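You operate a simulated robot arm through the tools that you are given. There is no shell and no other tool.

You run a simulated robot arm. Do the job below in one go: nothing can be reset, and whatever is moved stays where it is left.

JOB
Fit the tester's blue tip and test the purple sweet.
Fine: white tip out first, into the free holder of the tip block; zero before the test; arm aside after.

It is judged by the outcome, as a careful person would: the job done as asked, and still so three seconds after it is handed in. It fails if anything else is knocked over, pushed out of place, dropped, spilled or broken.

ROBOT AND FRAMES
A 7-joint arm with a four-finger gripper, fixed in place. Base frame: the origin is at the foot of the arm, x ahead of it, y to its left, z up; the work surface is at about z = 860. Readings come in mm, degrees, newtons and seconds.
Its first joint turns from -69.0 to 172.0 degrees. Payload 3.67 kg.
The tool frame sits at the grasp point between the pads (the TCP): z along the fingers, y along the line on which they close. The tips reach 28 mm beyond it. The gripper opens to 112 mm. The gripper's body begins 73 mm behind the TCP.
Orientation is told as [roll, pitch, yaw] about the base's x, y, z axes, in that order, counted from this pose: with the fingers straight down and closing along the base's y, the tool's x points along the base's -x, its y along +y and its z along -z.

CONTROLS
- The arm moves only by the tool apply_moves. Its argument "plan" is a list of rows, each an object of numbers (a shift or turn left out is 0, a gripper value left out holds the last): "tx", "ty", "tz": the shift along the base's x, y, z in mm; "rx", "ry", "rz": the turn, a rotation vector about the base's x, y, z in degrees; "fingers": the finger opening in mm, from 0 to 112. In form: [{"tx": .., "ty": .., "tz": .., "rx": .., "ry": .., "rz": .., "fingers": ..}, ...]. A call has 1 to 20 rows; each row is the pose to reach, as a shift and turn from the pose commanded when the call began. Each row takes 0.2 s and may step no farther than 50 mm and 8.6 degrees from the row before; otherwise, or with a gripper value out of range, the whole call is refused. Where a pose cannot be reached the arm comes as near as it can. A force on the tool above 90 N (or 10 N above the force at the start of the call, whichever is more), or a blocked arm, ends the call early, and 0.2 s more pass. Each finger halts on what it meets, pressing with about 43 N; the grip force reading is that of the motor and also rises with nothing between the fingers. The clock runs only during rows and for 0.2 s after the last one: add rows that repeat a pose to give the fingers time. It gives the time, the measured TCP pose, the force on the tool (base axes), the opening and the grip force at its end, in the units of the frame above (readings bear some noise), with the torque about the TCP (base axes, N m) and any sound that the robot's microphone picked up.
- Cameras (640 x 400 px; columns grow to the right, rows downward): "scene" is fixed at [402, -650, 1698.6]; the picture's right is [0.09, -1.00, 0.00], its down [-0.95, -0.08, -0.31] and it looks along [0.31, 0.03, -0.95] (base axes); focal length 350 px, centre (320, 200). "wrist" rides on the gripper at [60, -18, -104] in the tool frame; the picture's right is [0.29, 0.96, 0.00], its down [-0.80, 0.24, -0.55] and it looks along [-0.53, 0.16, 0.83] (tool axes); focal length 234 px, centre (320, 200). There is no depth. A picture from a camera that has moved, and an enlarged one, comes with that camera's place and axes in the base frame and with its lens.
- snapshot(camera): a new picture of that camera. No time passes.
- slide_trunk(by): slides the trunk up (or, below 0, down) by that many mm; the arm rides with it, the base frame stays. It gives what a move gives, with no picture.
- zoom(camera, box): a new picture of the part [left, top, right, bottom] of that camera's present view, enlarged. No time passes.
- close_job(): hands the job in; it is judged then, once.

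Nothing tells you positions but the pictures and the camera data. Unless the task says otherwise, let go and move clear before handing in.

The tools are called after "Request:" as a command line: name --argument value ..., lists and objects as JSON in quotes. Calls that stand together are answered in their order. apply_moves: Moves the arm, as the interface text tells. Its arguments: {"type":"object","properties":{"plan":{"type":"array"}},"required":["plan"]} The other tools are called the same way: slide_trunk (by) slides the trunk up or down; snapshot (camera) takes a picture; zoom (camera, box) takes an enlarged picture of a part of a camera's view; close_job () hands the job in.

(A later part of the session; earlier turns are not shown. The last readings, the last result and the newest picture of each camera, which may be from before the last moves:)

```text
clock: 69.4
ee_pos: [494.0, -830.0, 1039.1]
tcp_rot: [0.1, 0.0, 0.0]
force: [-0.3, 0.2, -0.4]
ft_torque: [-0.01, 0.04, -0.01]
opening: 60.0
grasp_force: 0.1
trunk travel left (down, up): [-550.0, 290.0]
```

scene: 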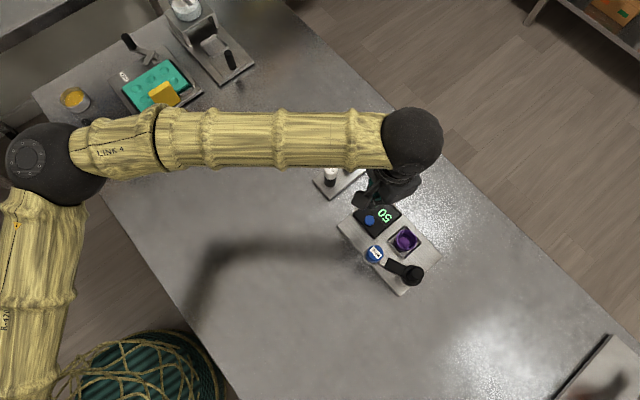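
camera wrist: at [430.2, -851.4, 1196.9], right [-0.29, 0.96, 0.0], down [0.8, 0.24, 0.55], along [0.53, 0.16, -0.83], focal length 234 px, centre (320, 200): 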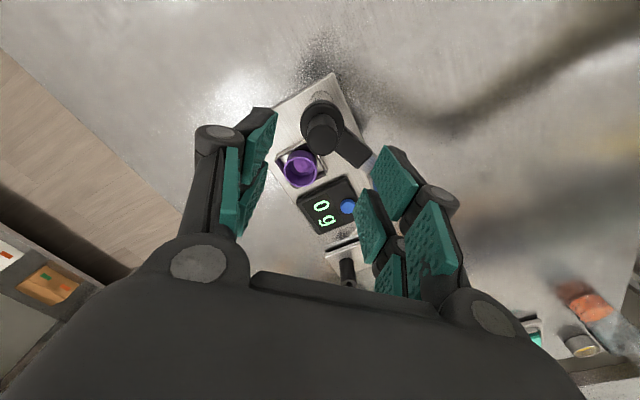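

Aligned over the knob. Descending and gripping it.

Request:
apply_moves --plan '[{"tz": -10}, {"tz": -20}, {"tz": -29}, {"tz": -29}, {"tz": -29}]'

Request:
zoom --camera "wrist" --box '[220, 60, 420, 220]'

```text
clock: 70.6
ee_pos: [494.3, -829.3, 1010.0]
tcp_rot: [-0.2, 0.1, -0.1]
force: [0.6, 0.8, 0.7]
ft_torque: [-0.04, 0.0, 0.0]
opening: 59.8
grasp_force: 0.0
trunk travel left (down, up): [-550.0, 290.0]
```

```text
2.50 times, centred on (320, 140) of wrist
camera zoom: at [434.2, -847.3, 1114.1], right [-0.29, 0.96, 0.0], down [0.8, 0.24, 0.55], along [0.53, 0.16, -0.83], focal length 585 px, centre (320, 350)
```

zoom: 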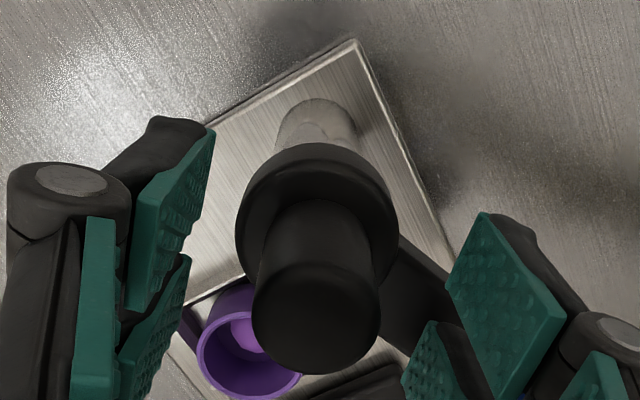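

Request:
apply_moves --plan '[{"ty": -0.8, "fingers": 45}, {"ty": -0.8, "fingers": 34}, {"ty": -0.8, "fingers": 15}, {"ty": -0.8, "fingers": 15}, {"ty": -0.8, "fingers": 15}]'

Request:
zoom --camera "wrist" --box '[220, 60, 420, 220]'

```text
clock: 71.8
ee_pos: [493.8, -830.1, 1012.0]
tcp_rot: [0.0, 0.0, -0.1]
force: [1.0, -4.4, 2.4]
ft_torque: [-0.13, 0.15, 0.0]
opening: 25.2
grasp_force: 43.0
trunk travel left (down, up): [-550.0, 290.0]
```

```text
2.50 times, centred on (320, 140) of wrist
camera zoom: at [434.5, -848.5, 1114.5], right [-0.29, 0.96, 0.0], down [0.8, 0.24, 0.55], along [0.53, 0.16, -0.83], focal length 585 px, centre (320, 350)
```

zoom: 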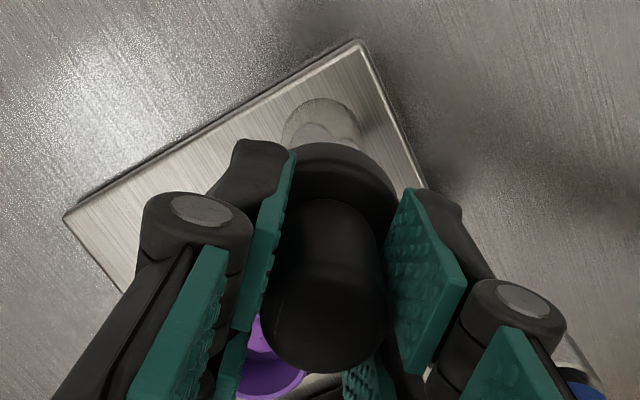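

Gripped the knob. I'll turn it a little (negative yaw) to see whether the tester's arm swings along.

Request:
apply_moves --plan '[{"ty": -0.4, "rz": -4}, {"ty": -0.4, "rz": -8}, {"ty": -0.4, "rz": -12}, {"ty": -0.4, "rz": -16}, {"ty": -0.4, "rz": -16}]'

Request:
zoom --camera "scene" --box '[330, 190, 450, 310]'

Request:
snapshot --camera "wrist"

```text
clock: 73.0
ee_pos: [495.6, -830.4, 1010.6]
tcp_rot: [0.0, 0.0, -16.1]
force: [4.8, -14.3, 13.2]
ft_torque: [-0.2, 0.05, 0.02]
opening: 24.7
grasp_force: 43.1
trunk travel left (down, up): [-550.0, 290.0]
```

```text
3.33 times, centred on (390, 250) of scene
camera zoom: at [402.0, -650.0, 1698.6], right [0.09, -1.0, 0.0], down [-0.95, -0.08, -0.31], along [0.31, 0.03, -0.95], focal length 1166 px, centre (87, 33)
```

zoom: 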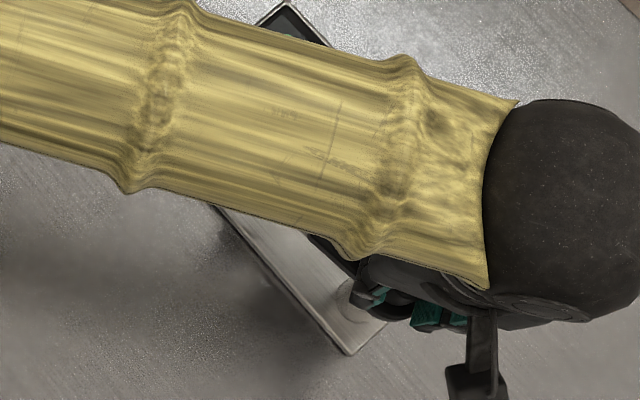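

```text
taken
camera wrist: at [431.6, -832.0, 1114.5], right [-0.01, 1.0, 0.0], down [0.83, 0.01, 0.55], along [0.55, 0.01, -0.83], focal length 234 px, centre (320, 200)
```

wrist: 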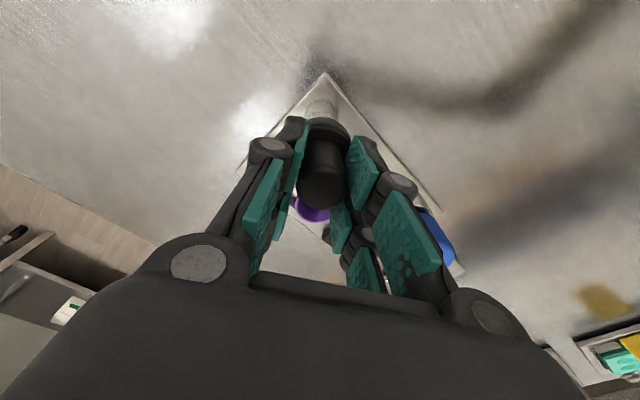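

The tester's arm is swinging with the knob (blue cap kept its place in the wrist view), but some side force built up, so I'll recentre before continuing.

Request:
apply_moves --plan '[{"tx": 0.4, "ty": -0.7, "tz": 0.8}, {"tx": 0.4, "ty": -1.3, "tz": 1.4}, {"tx": 0.4, "ty": -1.3, "tz": 1.4}]'

```text
clock: 73.8
ee_pos: [493.8, -831.1, 1011.2]
tcp_rot: [0.1, 0.1, -16.1]
force: [-2.0, -0.9, 0.9]
ft_torque: [-0.21, -0.59, 0.0]
opening: 25.0
grasp_force: 42.7
trunk travel left (down, up): [-550.0, 290.0]
```

Request:
apply_moves --plan '[{"rz": -5}, {"rz": -10}, {"rz": -15}, {"rz": -15}]'

```text
clock: 74.8
ee_pos: [493.4, -833.2, 1011.3]
tcp_rot: [0.1, 0.2, -31.2]
force: [-6.8, -7.8, 0.9]
ft_torque: [-0.33, -0.04, 0.01]
opening: 25.1
grasp_force: 43.0
trunk travel left (down, up): [-550.0, 290.0]
```

Request:
apply_moves --plan '[{"tx": -0.5, "ty": -0.7, "rz": -5}, {"tx": -0.6, "ty": -0.8, "rz": -10}, {"tx": -0.6, "ty": -0.8, "rz": -15}, {"tx": -0.6, "ty": -0.8, "rz": -15}]'

Request:
zoom --camera "scene" --box '[330, 190, 450, 310]'

Request:
snapshot --camera "wrist"

```text
clock: 75.8
ee_pos: [492.7, -832.4, 1010.9]
tcp_rot: [0.1, 0.2, -46.1]
force: [-9.0, -2.8, 0.4]
ft_torque: [-0.46, -0.01, 0.02]
opening: 24.8
grasp_force: 42.7
trunk travel left (down, up): [-550.0, 290.0]
```

```text
3.33 times, centred on (390, 250) of scene
camera zoom: at [402.0, -650.0, 1698.6], right [0.09, -1.0, 0.0], down [-0.95, -0.08, -0.31], along [0.31, 0.03, -0.95], focal length 1166 px, centre (87, 33)
```

zoom: 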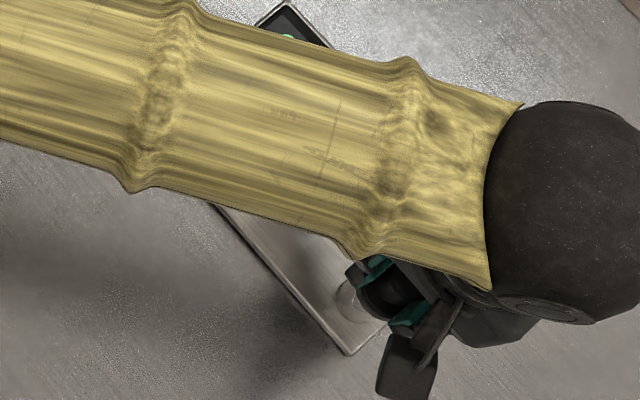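

```text
taken
camera wrist: at [438.9, -802.3, 1114.7], right [0.49, 0.87, 0.0], down [0.73, -0.41, 0.55], along [0.48, -0.27, -0.83], focal length 234 px, centre (320, 200)
```

wrist: 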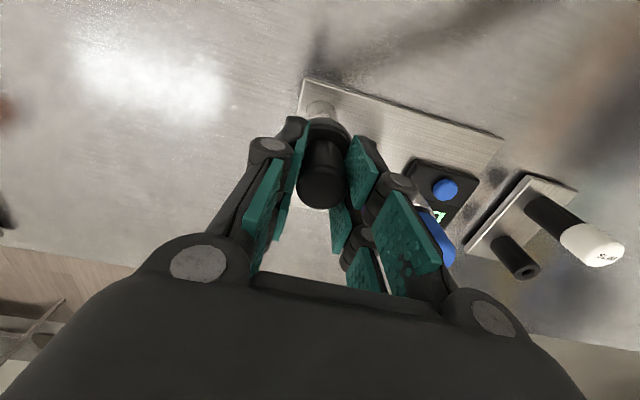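

Request:
apply_moves --plan '[{"tx": -0.8, "ty": -0.3, "rz": -5}, {"tx": -0.9, "ty": -0.3, "rz": -10}, {"tx": -0.9, "ty": -0.3, "rz": -15}, {"tx": -0.9, "ty": -0.3, "rz": -15}]'

Request:
snapshot --camera "wrist"

```text
clock: 76.8
ee_pos: [491.4, -832.2, 1011.8]
tcp_rot: [0.0, 0.2, -61.1]
force: [-5.8, -6.0, 0.9]
ft_torque: [-0.21, 0.05, -0.01]
opening: 25.1
grasp_force: 43.3
trunk travel left (down, up): [-550.0, 290.0]
```

```text
taken
camera wrist: at [447.9, -789.5, 1114.7], right [0.7, 0.71, 0.0], down [0.6, -0.58, 0.55], along [0.4, -0.39, -0.83], focal length 234 px, centre (320, 200)
```

wrist: 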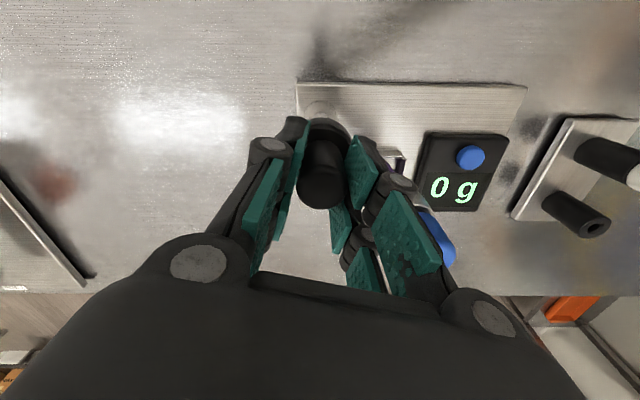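

Request:
apply_moves --plan '[{"tx": -0.5, "ty": -0.6, "rz": -5}, {"tx": -0.6, "ty": -0.6, "rz": -10}, {"tx": -0.6, "ty": -0.6, "rz": -10}]'

Request:
snapshot --camera "wrist"

Request:
zoom --camera "wrist" --box '[330, 110, 500, 280]'

Request:
snapshot --camera "scene"

```text
clock: 77.6
ee_pos: [491.8, -832.6, 1011.0]
tcp_rot: [0.0, 0.1, -71.1]
force: [-7.9, 3.2, -0.4]
ft_torque: [0.31, 0.29, 0.15]
opening: 24.7
grasp_force: 43.0
trunk travel left (down, up): [-550.0, 290.0]
```

```text
taken
camera wrist: at [455.9, -783.3, 1114.7], right [0.81, 0.58, 0.0], down [0.49, -0.68, 0.55], along [0.32, -0.45, -0.83], focal length 234 px, centre (320, 200)
```

wrist: 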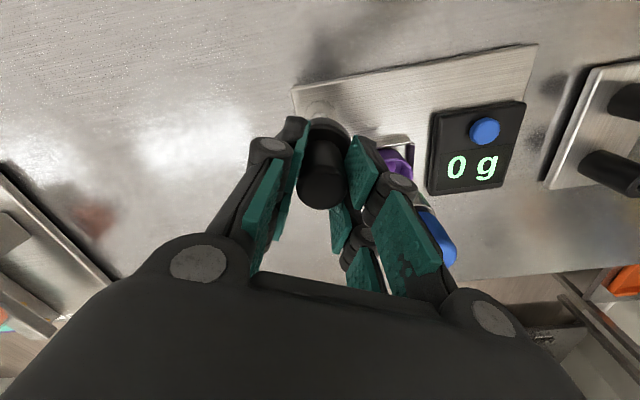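

```text
2.35 times, centred on (415, 195) of wrist
camera zoom: at [455.9, -783.3, 1114.7], right [0.81, 0.58, 0.0], down [0.49, -0.68, 0.55], along [0.32, -0.45, -0.83], focal length 551 px, centre (96, 212)
```

zoom: 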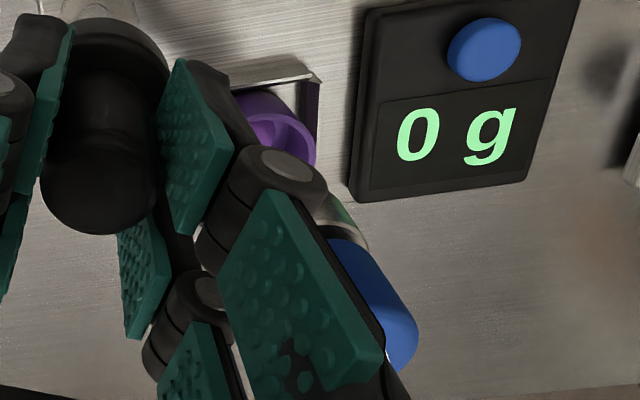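

```text
taken
```

scene: 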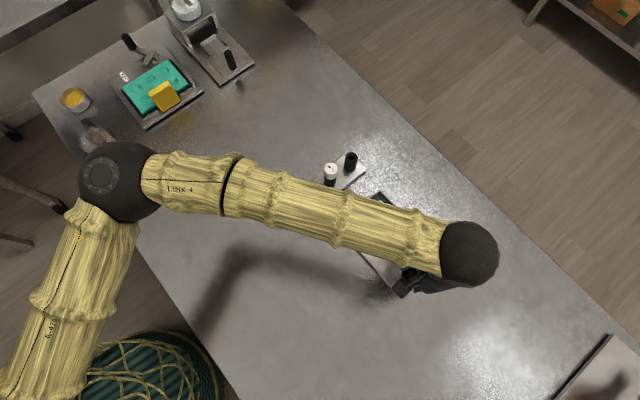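

The tip now appears to be over the sweet's cup (within ~1–2 mm) and the display is visible at 0 g. I'll start pressing the knob down gently in small steps.

Request:
apply_moves --plan '[{"tx": -0.6, "ty": 0.2}, {"tx": -0.6, "ty": 0.2, "tz": -3}, {"tx": -0.6, "ty": 0.2, "tz": -6}, {"tx": -0.6, "ty": 0.2, "tz": -6}]'

Request:
zoom --camera "wrist" --box '[330, 90, 530, 280]'

```text
clock: 78.6
ee_pos: [491.4, -832.3, 1007.4]
tcp_rot: [0.0, -0.1, -71.0]
force: [-2.5, -1.4, 15.5]
ft_torque: [0.15, 0.17, 0.02]
opening: 23.4
grasp_force: 43.3
trunk travel left (down, up): [-550.0, 290.0]
```

```text
2.11 times, centred on (430, 185) of wrist
camera zoom: at [454.7, -780.2, 1111.6], right [0.81, 0.58, 0.0], down [0.49, -0.68, 0.55], along [0.32, -0.45, -0.83], focal length 493 px, centre (88, 232)
```

zoom: 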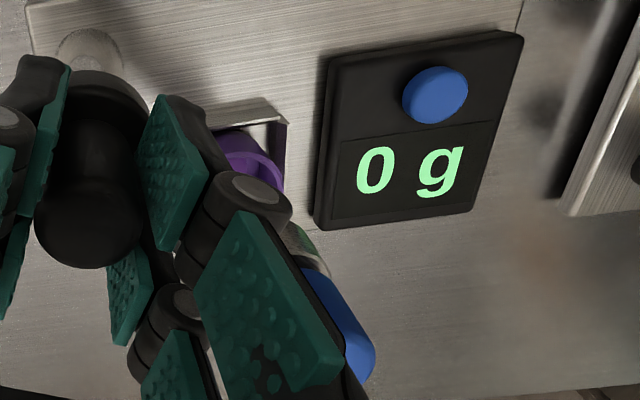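

The knob barely went down: the fingers seem to have slid along it at ~15 N. Before pressing harder I'll look closely at the hub.

Request:
zoom --camera "wrist" --box '[280, 90, 400, 230]'

Request:
zoom --camera "scene" --box '[350, 200, 470, 310]'

```text
2.86 times, centred on (340, 160) of wrist
camera zoom: at [454.7, -780.2, 1111.6], right [0.81, 0.58, 0.0], down [0.49, -0.68, 0.55], along [0.32, -0.45, -0.83], focal length 669 px, centre (263, 314)
```

zoom: 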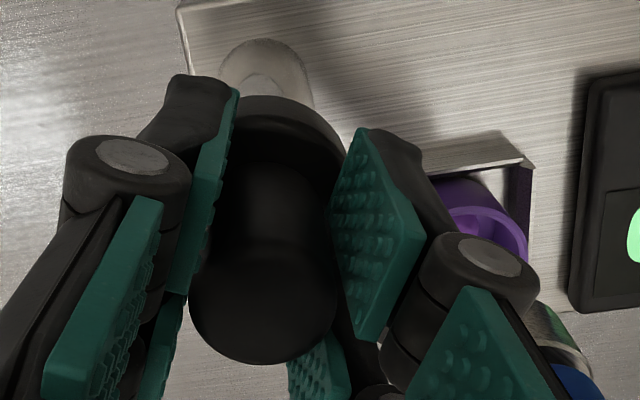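

```text
3.64 times, centred on (410, 255) of scene
camera zoom: at [402.0, -650.0, 1698.6], right [0.09, -1.0, 0.0], down [-0.95, -0.08, -0.31], along [0.31, 0.03, -0.95], focal length 1272 px, centre (-7, 0)
```

zoom: 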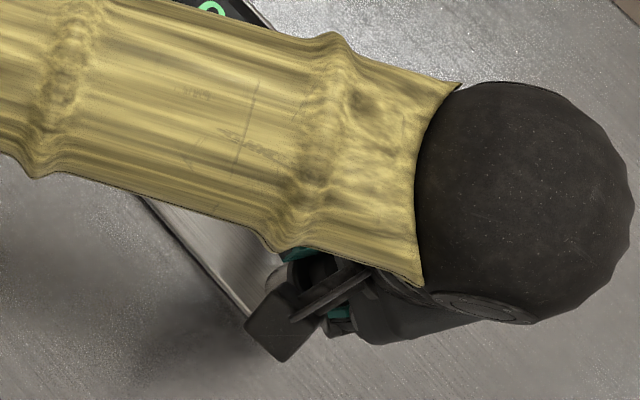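

The knob is a bulb with a narrower neck, so gripping slides. I'll let go, rise, and check the swung position from above, then press on the knob's top with closed fingers.

Request:
apply_moves --plan '[{"tz": 2}, {"tz": 4, "fingers": 26}, {"tz": 4, "fingers": 45}, {"tz": 4, "fingers": 60}, {"tz": 15, "fingers": 60}, {"tz": 35, "fingers": 60}, {"tz": 60, "fingers": 60}, {"tz": 85, "fingers": 60}, {"tz": 85, "fingers": 60}]'

Request:
snapshot --camera "wrist"

Request:
zoom --camera "wrist" --box '[280, 70, 460, 200]'

Request:
apply_moves --plan '[{"tx": 0}]'

```text
clock: 80.6
ee_pos: [492.6, -831.3, 1090.5]
tcp_rot: [0.0, 0.2, -71.0]
force: [-1.0, 0.1, 0.4]
ft_torque: [0.02, 0.01, 0.0]
opening: 60.0
grasp_force: 0.1
trunk travel left (down, up): [-550.0, 290.0]
```

```text
taken
camera wrist: at [456.2, -781.3, 1194.5], right [0.81, 0.58, 0.0], down [0.49, -0.68, 0.55], along [0.32, -0.45, -0.83], focal length 234 px, centre (320, 200)
```

wrist: 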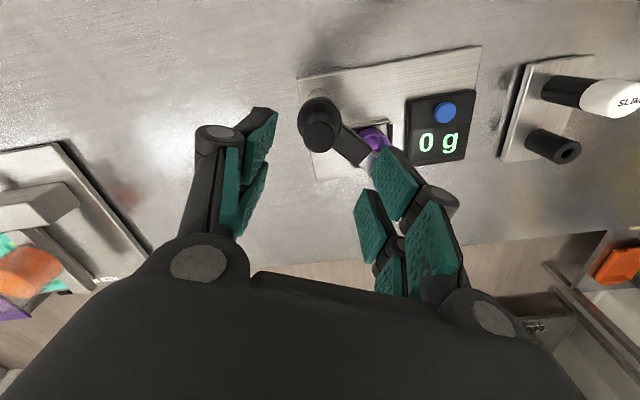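

```text
3.08 times, centred on (370, 135) of wrist
camera zoom: at [456.2, -781.3, 1194.5], right [0.81, 0.58, 0.0], down [0.49, -0.68, 0.55], along [0.32, -0.45, -0.83], focal length 720 px, centre (166, 400)
```

zoom: 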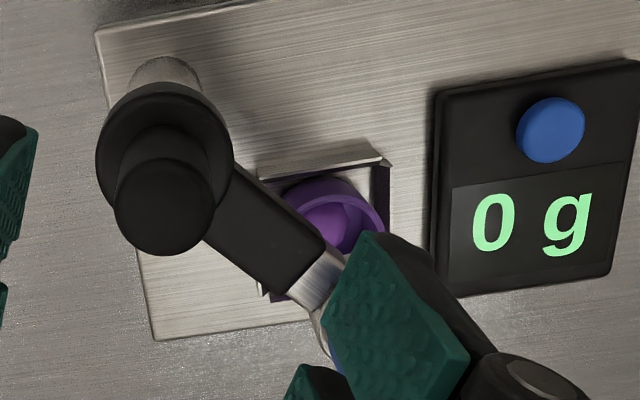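

```text
clock: 81.0
ee_pos: [492.5, -832.0, 1092.1]
tcp_rot: [0.0, 0.1, -71.0]
force: [0.7, -0.2, 0.6]
ft_torque: [-0.04, 0.01, 0.0]
opening: 60.0
grasp_force: 0.0
trunk travel left (down, up): [-550.0, 290.0]
```

Request:
apply_moves --plan '[{"tx": -8, "ty": 30, "tz": 25}, {"tx": -16, "ty": 70, "tz": 45}, {"tx": -24, "ty": 110, "tz": 65}, {"tx": -32, "ty": 150, "tz": 85}, {"tx": -40, "ty": 190, "tz": 105}, {"tx": -50, "ty": 230, "tz": 125}, {"tx": -50, "ty": 230, "tz": 125}]'

Request:
zoom --camera "scene" --box '[320, 180, 460, 310]'

Request:
zoom --camera "scene" --box '[375, 215, 445, 295]'

Request:
snapshot --camera "wrist"

```text
clock: 82.6
ee_pos: [436.8, -605.2, 1212.6]
tcp_rot: [-0.1, 0.1, -71.2]
force: [0.4, 0.0, 1.5]
ft_torque: [-0.01, 0.05, 0.01]
opening: 60.0
grasp_force: 0.1
trunk travel left (down, up): [-550.0, 290.0]
```

```text
3.08 times, centred on (390, 245) of scene
camera zoom: at [402.0, -650.0, 1698.6], right [0.09, -1.0, 0.0], down [-0.95, -0.08, -0.31], along [0.31, 0.03, -0.95], focal length 1076 px, centre (105, 62)
```

zoom: 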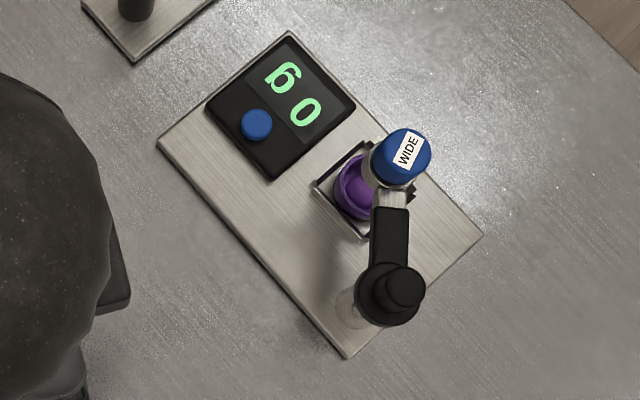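

```text
5.00 times, centred on (410, 255) of scene
camera zoom: at [402.0, -650.0, 1698.6], right [0.09, -1.0, 0.0], down [-0.95, -0.08, -0.31], along [0.31, 0.03, -0.95], focal length 1749 px, centre (-130, -75)
```

zoom: 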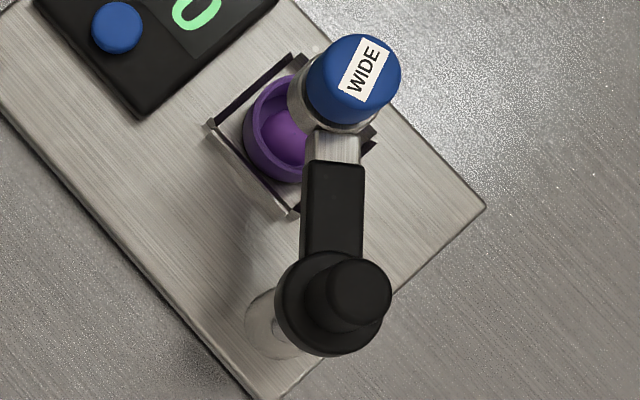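

```text
taken
camera wrist: at [400.2, -554.1, 1316.9], right [0.81, 0.58, 0.0], down [0.49, -0.68, 0.55], along [0.32, -0.45, -0.83], focal length 234 px, centre (320, 200)
```

wrist: 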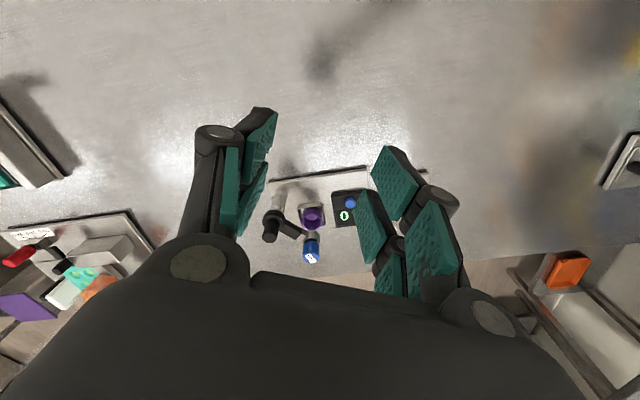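

Request:
zoom --camera "wrist" --box '[250, 170, 370, 280]'

Request:
apply_moves --plan '[{"tx": 0}]'

```text
3.64 times, centred on (310, 225) of wrist
camera zoom: at [400.2, -554.1, 1316.9], right [0.81, 0.58, 0.0], down [0.49, -0.68, 0.55], along [0.32, -0.45, -0.83], focal length 852 px, centre (356, 109)
```

zoom: 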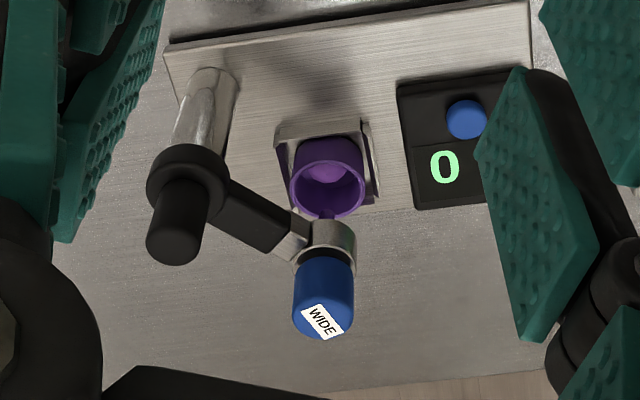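

```text
clock: 83.0
ee_pos: [436.1, -605.0, 1214.3]
tcp_rot: [0.0, 0.1, -71.1]
force: [0.5, -0.5, 0.1]
ft_torque: [0.02, 0.0, -0.03]
opening: 59.9
grasp_force: 0.1
trunk travel left (down, up): [-550.0, 290.0]
```

The side view shows the arm over the sweet but roughly 4–5 mm short in -y (about 3° of swing), and earlier the arm yielded softly when pressed at the cap rather than the knob. I'll move above the blue cap (keeping this yaw) to line up, grip it, finish the swing and press there.

Request:
apply_moves --plan '[{"tx": 20, "ty": -34, "tz": 0}, {"tx": 40, "ty": -66, "tz": -10}, {"tx": 60, "ty": -98, "tz": -30}, {"tx": 80, "ty": -130, "tz": -50}, {"tx": 100, "ty": -162, "tz": -70}, {"tx": 120, "ty": -194, "tz": -90}, {"tx": 140, "ty": -225, "tz": -105}, {"tx": 140, "ty": -225, "tz": -105}, {"tx": 140, "ty": -225, "tz": -105}]'

Request:
snapshot --camera "wrist"

Request:
zoom --camera "wrist" --box '[250, 40, 390, 160]'

Request:
apply_moves --plan '[{"tx": 0}]'

```text
clock: 85.0
ee_pos: [581.1, -826.1, 1109.1]
tcp_rot: [0.0, 0.1, -71.1]
force: [0.2, 0.0, -0.7]
ft_torque: [0.03, 0.0, -0.02]
opening: 60.1
grasp_force: 0.0
trunk travel left (down, up): [-550.0, 290.0]
```

```text
taken
camera wrist: at [544.6, -775.5, 1212.1], right [0.81, 0.58, 0.0], down [0.49, -0.68, 0.55], along [0.32, -0.45, -0.83], focal length 234 px, centre (320, 200)
```

wrist: 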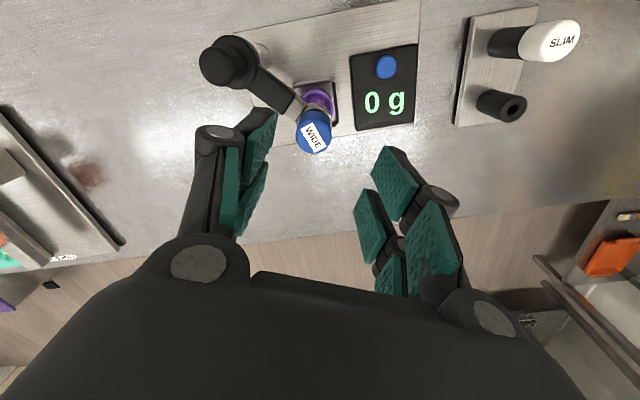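

```text
3.33 times, centred on (320, 100) of wrist
camera zoom: at [544.6, -775.5, 1212.1], right [0.81, 0.58, 0.0], down [0.49, -0.68, 0.55], along [0.32, -0.45, -0.83], focal length 781 px, centre (320, 533)
```

zoom: 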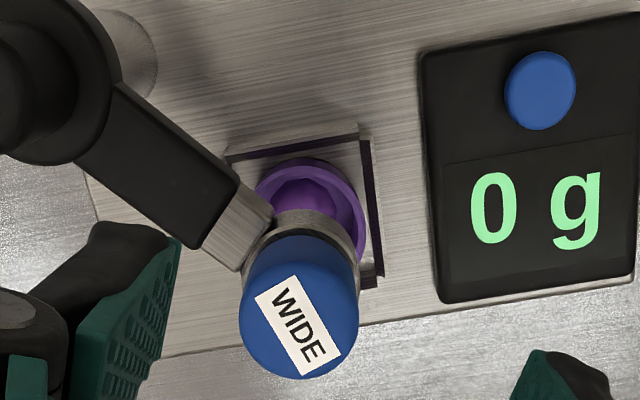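

```text
clock: 85.4
ee_pos: [580.3, -825.9, 1108.7]
tcp_rot: [0.0, 0.2, -70.9]
force: [-0.7, -0.5, -0.1]
ft_torque: [0.02, 0.01, 0.02]
opening: 60.0
grasp_force: 0.0
trunk travel left (down, up): [-550.0, 290.0]
```

On closer reading, both cameras agree the cap (579, -833) is over the cup (≈580, -832.5) within about 1.5 mm. I'll close the fingers and press straight down on the cap's top, watching the display.

Request:
apply_moves --plan '[{"tx": -0.5, "ty": -2, "tz": -5, "fingers": 40}, {"tx": -1.0, "ty": -5, "tz": -15, "fingers": 20}, {"tx": -1.3, "ty": -7.3, "tz": -30, "fingers": 0}, {"tx": -1.3, "ty": -7.3, "tz": -45, "fingers": 0}, {"tx": -1.3, "ty": -7.3, "tz": -55, "fingers": 0}, {"tx": -1.3, "ty": -7.3, "tz": -55, "fingers": 0}, {"tx": -1.3, "ty": -7.3, "tz": -55, "fingers": 0}]'

Request:
snapshot --camera "wrist"

Request:
zoom --camera "wrist" --box '[240, 60, 400, 200]'

Request:
apply_moves --plan '[{"tx": 0}]'

```text
clock: 87.0
ee_pos: [581.9, -835.4, 1055.0]
tcp_rot: [0.0, 0.1, -71.1]
force: [-0.1, -0.6, 0.5]
ft_torque: [-0.04, -0.02, 0.0]
opening: 0.0
grasp_force: 36.0
trunk travel left (down, up): [-550.0, 290.0]
```

```text
taken
camera wrist: at [544.5, -784.7, 1158.7], right [0.81, 0.58, 0.0], down [0.49, -0.68, 0.55], along [0.32, -0.45, -0.83], focal length 234 px, centre (320, 200)
```

wrist: 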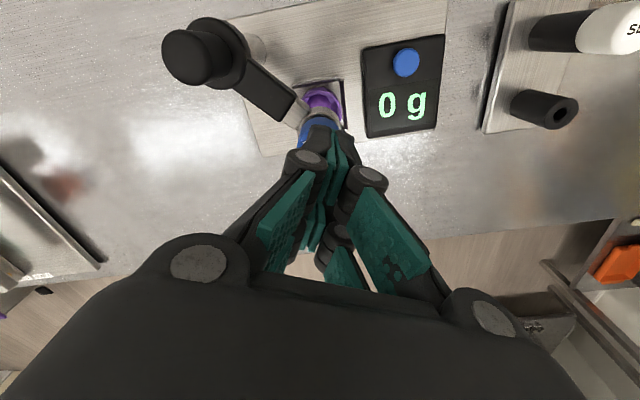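

```text
2.86 times, centred on (320, 130) of wrist
camera zoom: at [544.5, -784.7, 1158.7], right [0.81, 0.58, 0.0], down [0.49, -0.68, 0.55], along [0.32, -0.45, -0.83], focal length 669 px, centre (320, 400)
```

zoom: 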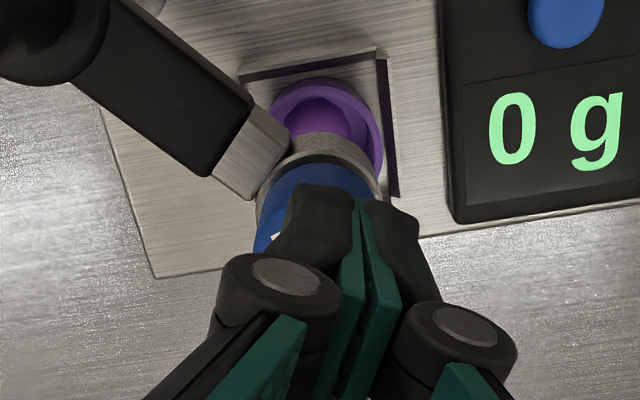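

```text
clock: 87.4
ee_pos: [580.3, -835.4, 1055.0]
tcp_rot: [0.0, 0.1, -71.0]
force: [-1.1, -0.6, -0.2]
ft_torque: [-0.01, -0.03, 0.05]
opening: 0.0
grasp_force: 35.2
trunk travel left (down, up): [-550.0, 290.0]
```

Request:
apply_moves --plan '[{"tx": -1, "ty": 1.5, "tz": -4}, {"tx": -1, "ty": 1.5, "tz": -8}, {"tx": -1, "ty": 1.5, "tz": -12}, {"tx": -1, "ty": 1.5, "tz": -12}]'

Request:
zoom --camera "wrist" --box '[240, 60, 400, 200]'

```text
clock: 88.4
ee_pos: [580.7, -833.0, 1045.4]
tcp_rot: [0.0, 0.1, -70.9]
force: [-0.1, -0.2, 0.5]
ft_torque: [-0.01, 0.01, 0.0]
opening: 0.1
grasp_force: 35.5
trunk travel left (down, up): [-550.0, 290.0]
```

```text
2.86 times, centred on (320, 130) of wrist
camera zoom: at [543.9, -782.3, 1148.4], right [0.81, 0.58, 0.0], down [0.49, -0.68, 0.55], along [0.32, -0.45, -0.83], focal length 669 px, centre (320, 400)
```

zoom: 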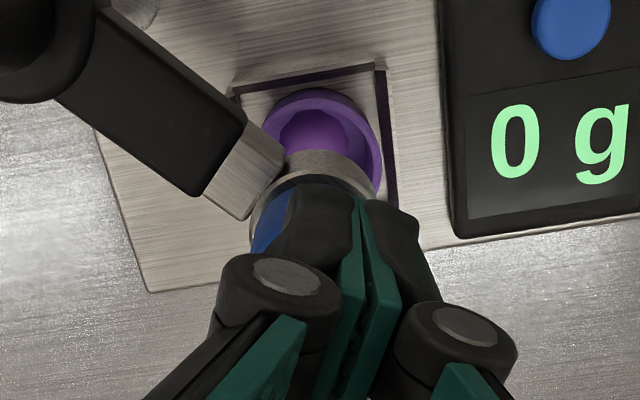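

Request:
apply_moves --plan '[{"tz": -2}, {"tz": -4}, {"tz": -6}, {"tz": -6}]'

Request:
zoom --camera "wrist" --box '[240, 60, 440, 200]'

```text
clock: 89.4
ee_pos: [580.1, -834.3, 1037.7]
tcp_rot: [0.0, 0.0, -71.0]
force: [1.9, 0.6, 2.7]
ft_torque: [0.0, -0.04, -0.02]
opening: 6.2
grasp_force: 35.5
trunk travel left (down, up): [-550.0, 290.0]
```

```text
2.86 times, centred on (340, 130) of wrist
camera zoom: at [543.4, -782.9, 1141.3], right [0.81, 0.58, 0.0], down [0.49, -0.68, 0.55], along [0.32, -0.45, -0.83], focal length 669 px, centre (263, 400)
```

zoom: 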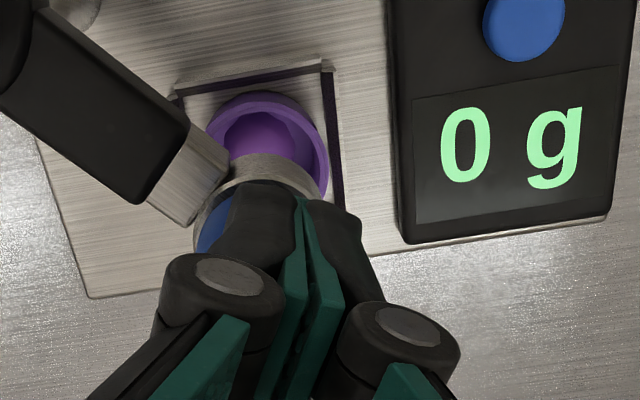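

Contact at about 2.7 N. Continuing in small steps.

Request:
apply_moves --plan '[{"tz": -2}, {"tz": -4}, {"tz": -6}, {"tz": -6}]'

Request:
zoom --camera "wrist" --box '[200, 40, 440, 200]'

```text
clock: 90.4
ee_pos: [579.5, -832.1, 1031.6]
tcp_rot: [0.1, -0.1, -71.1]
force: [-0.8, -0.6, 3.6]
ft_torque: [-0.04, 0.01, -0.02]
opening: 6.3
grasp_force: 35.9
trunk travel left (down, up): [-550.0, 290.0]
```

```text
2.50 times, centred on (320, 120) of wrist
camera zoom: at [543.1, -782.1, 1136.1], right [0.81, 0.58, 0.0], down [0.49, -0.68, 0.55], along [0.32, -0.45, -0.83], focal length 585 px, centre (320, 400)
```

zoom: 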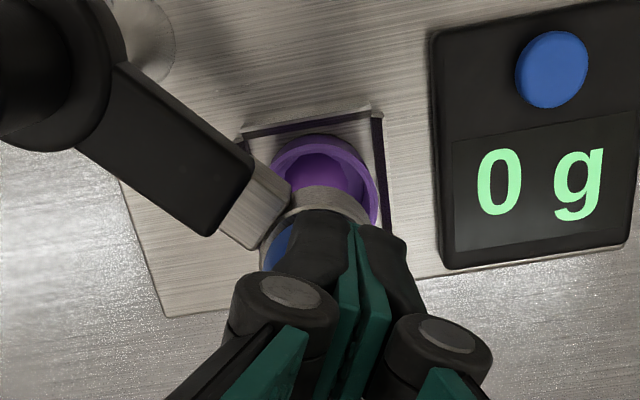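

The arm goes down smoothly with ~3.6 N. Continuing down while watching force, sound and display.

Request:
apply_moves --plan '[{"tz": -2}, {"tz": -4}, {"tz": -6}, {"tz": -8}, {"tz": -8}]'

Request:
snapshot --camera "wrist"

Request:
snapshot --camera "scene"

```text
clock: 91.6
ee_pos: [579.5, -833.5, 1023.2]
tcp_rot: [-0.1, 0.0, -71.1]
force: [-2.1, -0.4, 5.5]
ft_torque: [-0.05, 0.1, 0.04]
opening: 5.7
grasp_force: 35.5
trunk travel left (down, up): [-550.0, 290.0]
```

```text
taken
camera wrist: at [543.3, -782.0, 1127.2], right [0.81, 0.58, 0.0], down [0.49, -0.68, 0.55], along [0.32, -0.45, -0.83], focal length 234 px, centre (320, 200)
```

wrist: 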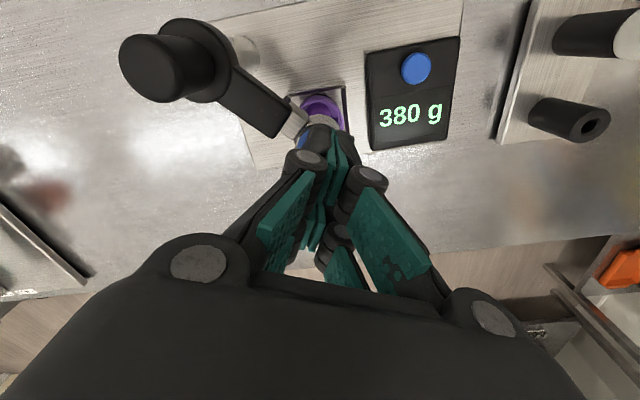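

```text
taken
```

scene: 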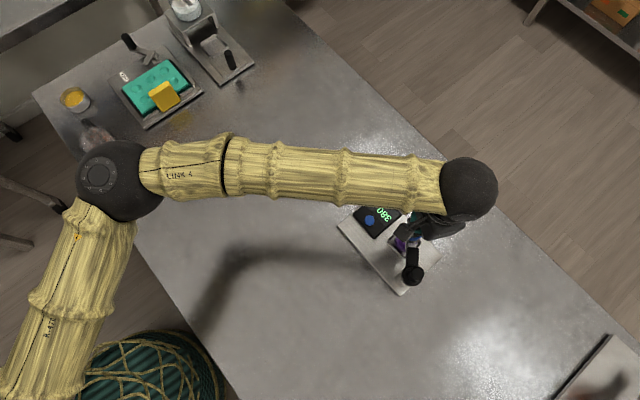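

The display has gone up to 380 g: the blue tip is on the sweet. I'll zoom in on the display and the tip before deciding how much further to press.

Request:
zoom --camera "wrist" --box '[360, 30, 470, 160]'

Request:
zoom --camera "wrist" --box '[110, 10, 350, 170]'

Request:
zoom --camera "scene" --box '[340, 190, 450, 300]'

```text
3.08 times, centred on (415, 95) of wrist
camera zoom: at [543.3, -782.0, 1127.2], right [0.81, 0.58, 0.0], down [0.49, -0.68, 0.55], along [0.32, -0.45, -0.83], focal length 720 px, centre (28, 523)
```

zoom: 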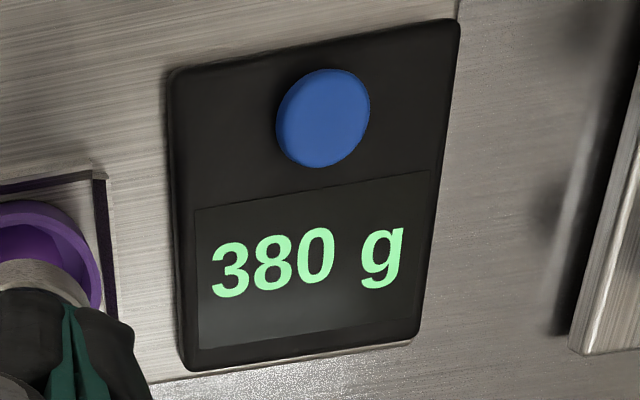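

```text
2.50 times, centred on (230, 90) of wrist
camera zoom: at [543.3, -782.0, 1127.2], right [0.81, 0.58, 0.0], down [0.49, -0.68, 0.55], along [0.32, -0.45, -0.83], focal length 585 px, centre (545, 475)
```

zoom: 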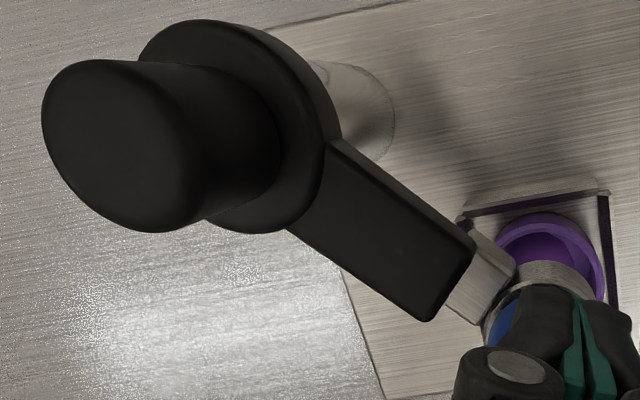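

```text
3.64 times, centred on (395, 245) of scene
camera zoom: at [402.0, -650.0, 1698.6], right [0.09, -1.0, 0.0], down [-0.95, -0.08, -0.31], along [0.31, 0.03, -0.95], focal length 1272 px, centre (47, 36)
```

zoom: 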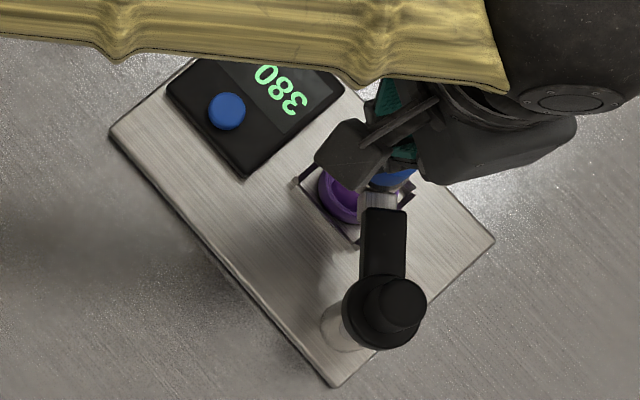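

The reading is 380 g with the tip in the cup. I'll hold briefly to see if the reading settles or a sound comes.

Request:
apply_moves --plan '[{"tz": 0}, {"tz": 0}, {"tz": 0}, {"tz": 0}, {"tz": 0}]'

Request:
zoom --camera "wrist" --box '[280, 30, 470, 170]'

```text
clock: 92.8
ee_pos: [580.3, -832.8, 1022.2]
tcp_rot: [-0.1, -0.1, -71.0]
force: [-2.1, -0.9, 5.6]
ft_torque: [-0.03, 0.08, 0.01]
opening: 6.1
grasp_force: 35.7
trunk travel left (down, up): [-550.0, 290.0]
```

```text
2.86 times, centred on (375, 100) of wrist
camera zoom: at [543.6, -781.9, 1127.2], right [0.81, 0.58, 0.0], down [0.49, -0.68, 0.55], along [0.32, -0.45, -0.83], focal length 669 px, centre (163, 486)
```

zoom: 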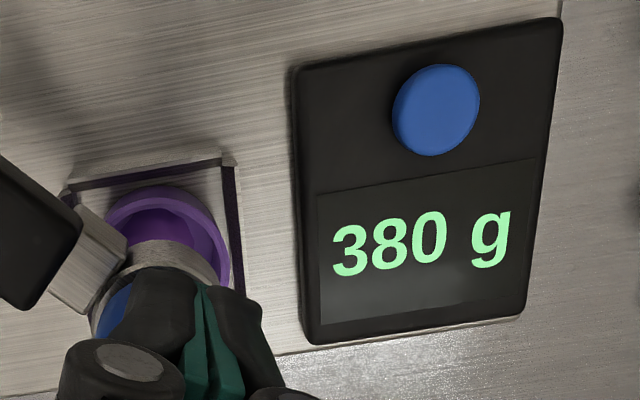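

Request:
zoom --camera "scene" --box '[375, 215, 445, 295]'

Request:
zoom --camera "wrist" --box '[250, 60, 370, 160]'

```text
5.00 times, centred on (410, 255) of scene
camera zoom: at [402.0, -650.0, 1698.6], right [0.09, -1.0, 0.0], down [-0.95, -0.08, -0.31], along [0.31, 0.03, -0.95], focal length 1749 px, centre (-130, -75)
```

zoom: 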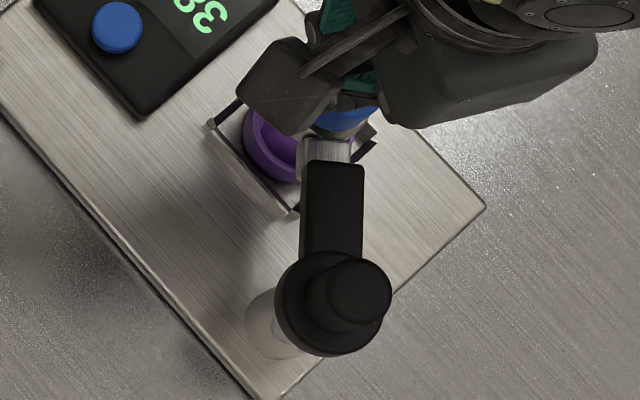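

```text
4.00 times, centred on (310, 110) of wrist
camera zoom: at [543.6, -781.9, 1127.2], right [0.81, 0.58, 0.0], down [0.49, -0.68, 0.55], along [0.32, -0.45, -0.83], focal length 937 px, centre (360, 560)
```

zoom: 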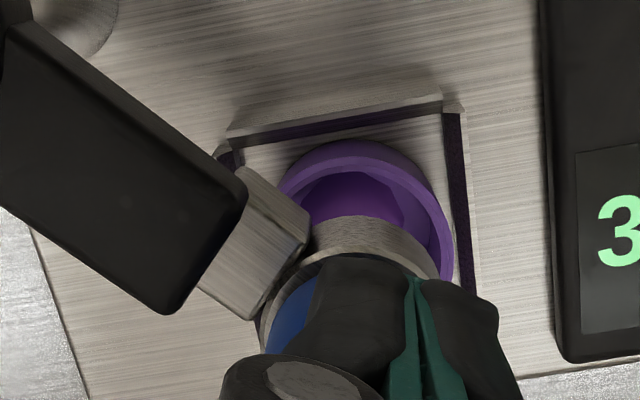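

The spring-loaded silver head slides down relative to the black arm, as intended, and the tip sits inside the cup. I'll add 1 mm steps and watch how the reading responds.

Request:
apply_moves --plan '[{"tz": -0.5}, {"tz": -1}, {"tz": -1}]'

Request:
zoom --camera "wrist" --box '[280, 30, 470, 170]'

```text
clock: 93.6
ee_pos: [579.5, -832.7, 1023.6]
tcp_rot: [0.0, 0.0, -71.1]
force: [-0.3, -0.1, 5.4]
ft_torque: [0.01, 0.02, -0.03]
opening: 5.8
grasp_force: 35.5
trunk travel left (down, up): [-550.0, 290.0]
```

```text
2.86 times, centred on (375, 100) of wrist
camera zoom: at [543.7, -782.1, 1127.2], right [0.81, 0.58, 0.0], down [0.49, -0.68, 0.55], along [0.32, -0.45, -0.83], focal length 669 px, centre (163, 486)
```

zoom: 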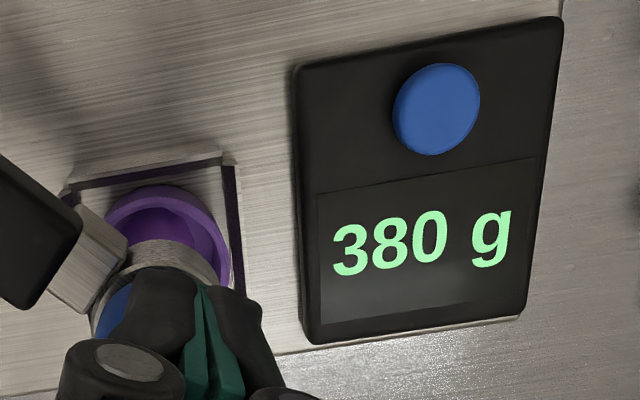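

Request:
apply_moves --plan '[{"tz": -1}, {"tz": -2}, {"tz": -2}, {"tz": -2}]'

Request:
zoom --camera "wrist" --box '[280, 30, 470, 170]'

```text
clock: 94.6
ee_pos: [580.3, -832.4, 1021.0]
tcp_rot: [0.0, 0.0, -71.0]
force: [1.3, 0.2, 6.3]
ft_torque: [0.0, -0.05, 0.03]
opening: 6.0
grasp_force: 35.8
trunk travel left (down, up): [-550.0, 290.0]
```

```text
2.86 times, centred on (375, 100) of wrist
camera zoom: at [543.4, -782.0, 1125.2], right [0.81, 0.58, 0.0], down [0.49, -0.68, 0.55], along [0.32, -0.45, -0.83], focal length 669 px, centre (163, 486)
```

zoom: 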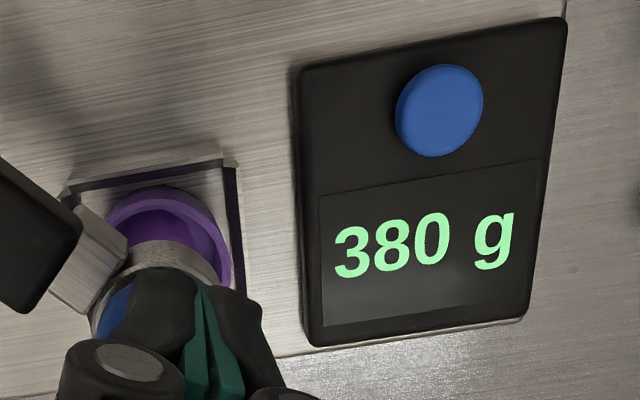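

The reading stays latched at 380 g as the force changes, so the test result is taken. I'll lift off gently and check that it holds.

Request:
apply_moves --plan '[{"tz": 4}, {"tz": 9}, {"tz": 15}, {"tz": 25}, {"tz": 45}, {"tz": 70}, {"tz": 85}, {"tz": 85}]'

Request:
snapshot --camera "wrist"

Request:
zoom --camera "wrist" --box '[250, 30, 430, 160]'

```text
clock: 96.4
ee_pos: [579.4, -834.0, 1107.0]
tcp_rot: [0.1, 0.1, -71.0]
force: [-0.5, -0.3, 0.0]
ft_torque: [-0.03, 0.01, -0.01]
opening: 0.2
grasp_force: 35.6
trunk travel left (down, up): [-550.0, 290.0]
```

```text
taken
camera wrist: at [542.9, -782.5, 1210.1], right [0.81, 0.58, 0.0], down [0.49, -0.68, 0.55], along [0.32, -0.45, -0.83], focal length 234 px, centre (320, 200)
```

wrist: 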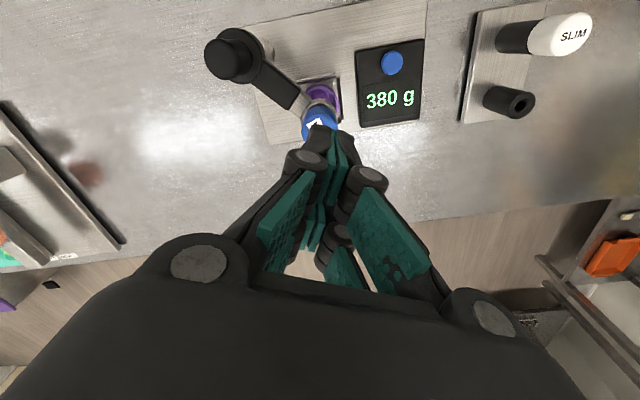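

```text
3.08 times, centred on (340, 95) of wrist
camera zoom: at [542.9, -782.5, 1210.1], right [0.81, 0.58, 0.0], down [0.49, -0.68, 0.55], along [0.32, -0.45, -0.83], focal length 720 px, centre (258, 523)
```

zoom: 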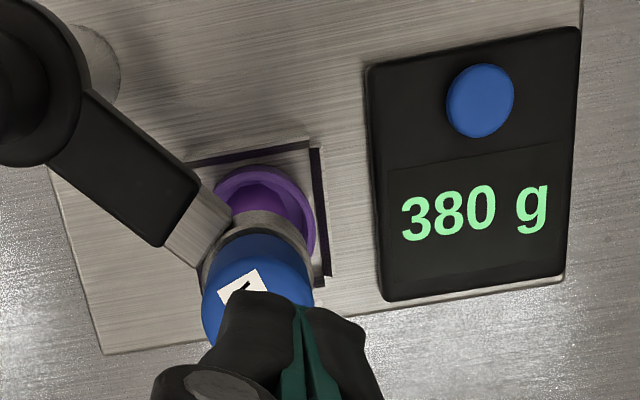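

The result holds at 380 g. Now I'll swing the tester's arm back aside using the knob: moving above it with the fingers opened.

Request:
apply_moves --plan '[{"tx": -20, "ty": 0.5, "tz": 0, "fingers": 20}, {"tx": -45, "ty": 1, "tz": 0, "fingers": 40}, {"tx": -70, "ty": 1.5, "tz": -5, "fingers": 60}, {"tx": -86.5, "ty": 2, "tz": -12, "fingers": 60}, {"tx": -86.5, "ty": 2, "tz": -12, "fingers": 60}, {"tx": -86.5, "ty": 2, "tz": -12, "fingers": 60}]'

Request:
zoom --camera "wrist" --box '[240, 60, 460, 200]'

Request:
apply_moves --plan '[{"tx": 0}]'

```text
clock: 97.8
ee_pos: [493.4, -832.7, 1093.6]
tcp_rot: [-0.1, 0.1, -71.0]
force: [-0.2, -0.2, -0.2]
ft_torque: [-0.01, 0.0, 0.02]
opening: 60.1
grasp_force: 0.0
trunk travel left (down, up): [-550.0, 290.0]
```

```text
2.86 times, centred on (350, 130) of wrist
camera zoom: at [457.3, -781.5, 1196.7], right [0.81, 0.58, 0.0], down [0.49, -0.68, 0.55], along [0.32, -0.45, -0.83], focal length 669 px, centre (234, 400)
```

zoom: 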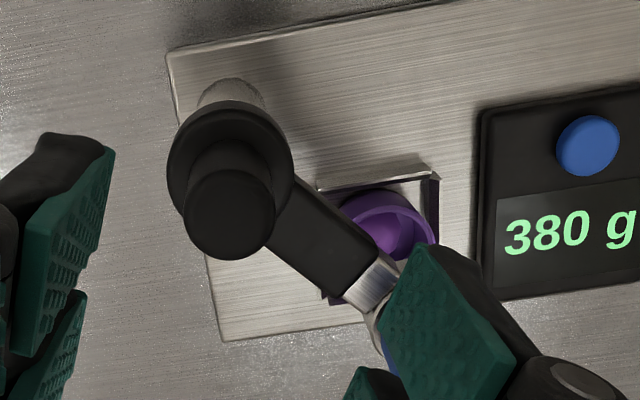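

```text
clock: 98.2
ee_pos: [493.5, -833.4, 1093.3]
tcp_rot: [0.0, 0.1, -71.0]
force: [0.7, 0.5, -0.1]
ft_torque: [0.03, -0.04, 0.0]
opening: 59.8
grasp_force: 0.1
trunk travel left (down, up): [-550.0, 290.0]
```

Request:
apply_moves --plan '[{"tx": -0.8, "ty": 0.5, "tz": -20}, {"tx": -0.8, "ty": 0.5, "tz": -42}, {"tx": -0.8, "ty": 0.5, "tz": -62}, {"tx": -0.8, "ty": 0.5, "tz": -78}, {"tx": -0.8, "ty": 0.5, "tz": -82}, {"tx": -0.8, "ty": 0.5, "tz": -82}]'

Request:
zoom --camera "wrist" --box '[220, 60, 420, 220]'

```text
clock: 99.6
ee_pos: [491.0, -831.9, 1011.9]
tcp_rot: [0.0, 0.1, -71.0]
force: [-0.4, -0.2, -0.2]
ft_torque: [0.01, 0.02, 0.01]
opening: 60.2
grasp_force: 0.1
trunk travel left (down, up): [-550.0, 290.0]
```

```text
2.50 times, centred on (320, 140) of wrist
camera zoom: at [455.0, -781.2, 1115.9], right [0.81, 0.58, 0.0], down [0.49, -0.68, 0.55], along [0.32, -0.45, -0.83], focal length 585 px, centre (320, 350)
```

zoom: 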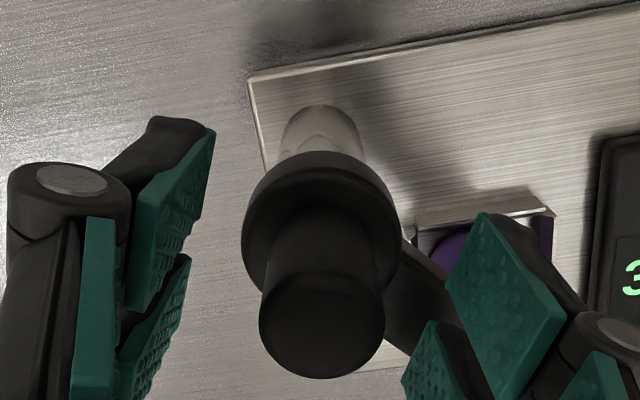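

Centred on the knob. Closing and turning back in stages.

Request:
apply_moves --plan '[{"tz": 0, "fingers": 45}, {"tz": 0, "fingers": 34}, {"tz": 0, "fingers": 15}, {"tz": 0, "fingers": 15}, {"tz": 0, "fingers": 15}]'

```text
clock: 100.8
ee_pos: [491.4, -831.0, 1012.1]
tcp_rot: [0.0, 0.1, -71.0]
force: [0.8, 0.5, 0.7]
ft_torque: [-0.05, -0.03, -0.03]
opening: 23.9
grasp_force: 42.9
trunk travel left (down, up): [-550.0, 290.0]
```

Request:
apply_moves --plan '[{"rz": 5}, {"rz": 10}, {"rz": 15}, {"rz": 15}]'

```text
clock: 101.8
ee_pos: [491.7, -830.8, 1012.1]
tcp_rot: [0.0, 0.1, -56.0]
force: [-7.8, 9.9, -0.2]
ft_torque: [0.34, 0.44, 0.02]
opening: 23.6
grasp_force: 43.5
trunk travel left (down, up): [-550.0, 290.0]
```

Request:
apply_moves --plan '[{"tx": -0.7, "ty": 0.9}, {"tx": -0.7, "ty": 0.9, "rz": 5}, {"tx": -0.7, "ty": 0.9, "rz": 10}, {"tx": -0.7, "ty": 0.9, "rz": 15}, {"tx": -0.7, "ty": 0.9, "rz": 15}]'

```text
clock: 103.0
ee_pos: [492.6, -831.0, 1011.4]
tcp_rot: [0.0, 0.0, -40.9]
force: [-5.8, -8.2, 8.0]
ft_torque: [-0.01, 0.31, 0.0]
opening: 23.2
grasp_force: 42.4
trunk travel left (down, up): [-550.0, 290.0]
```

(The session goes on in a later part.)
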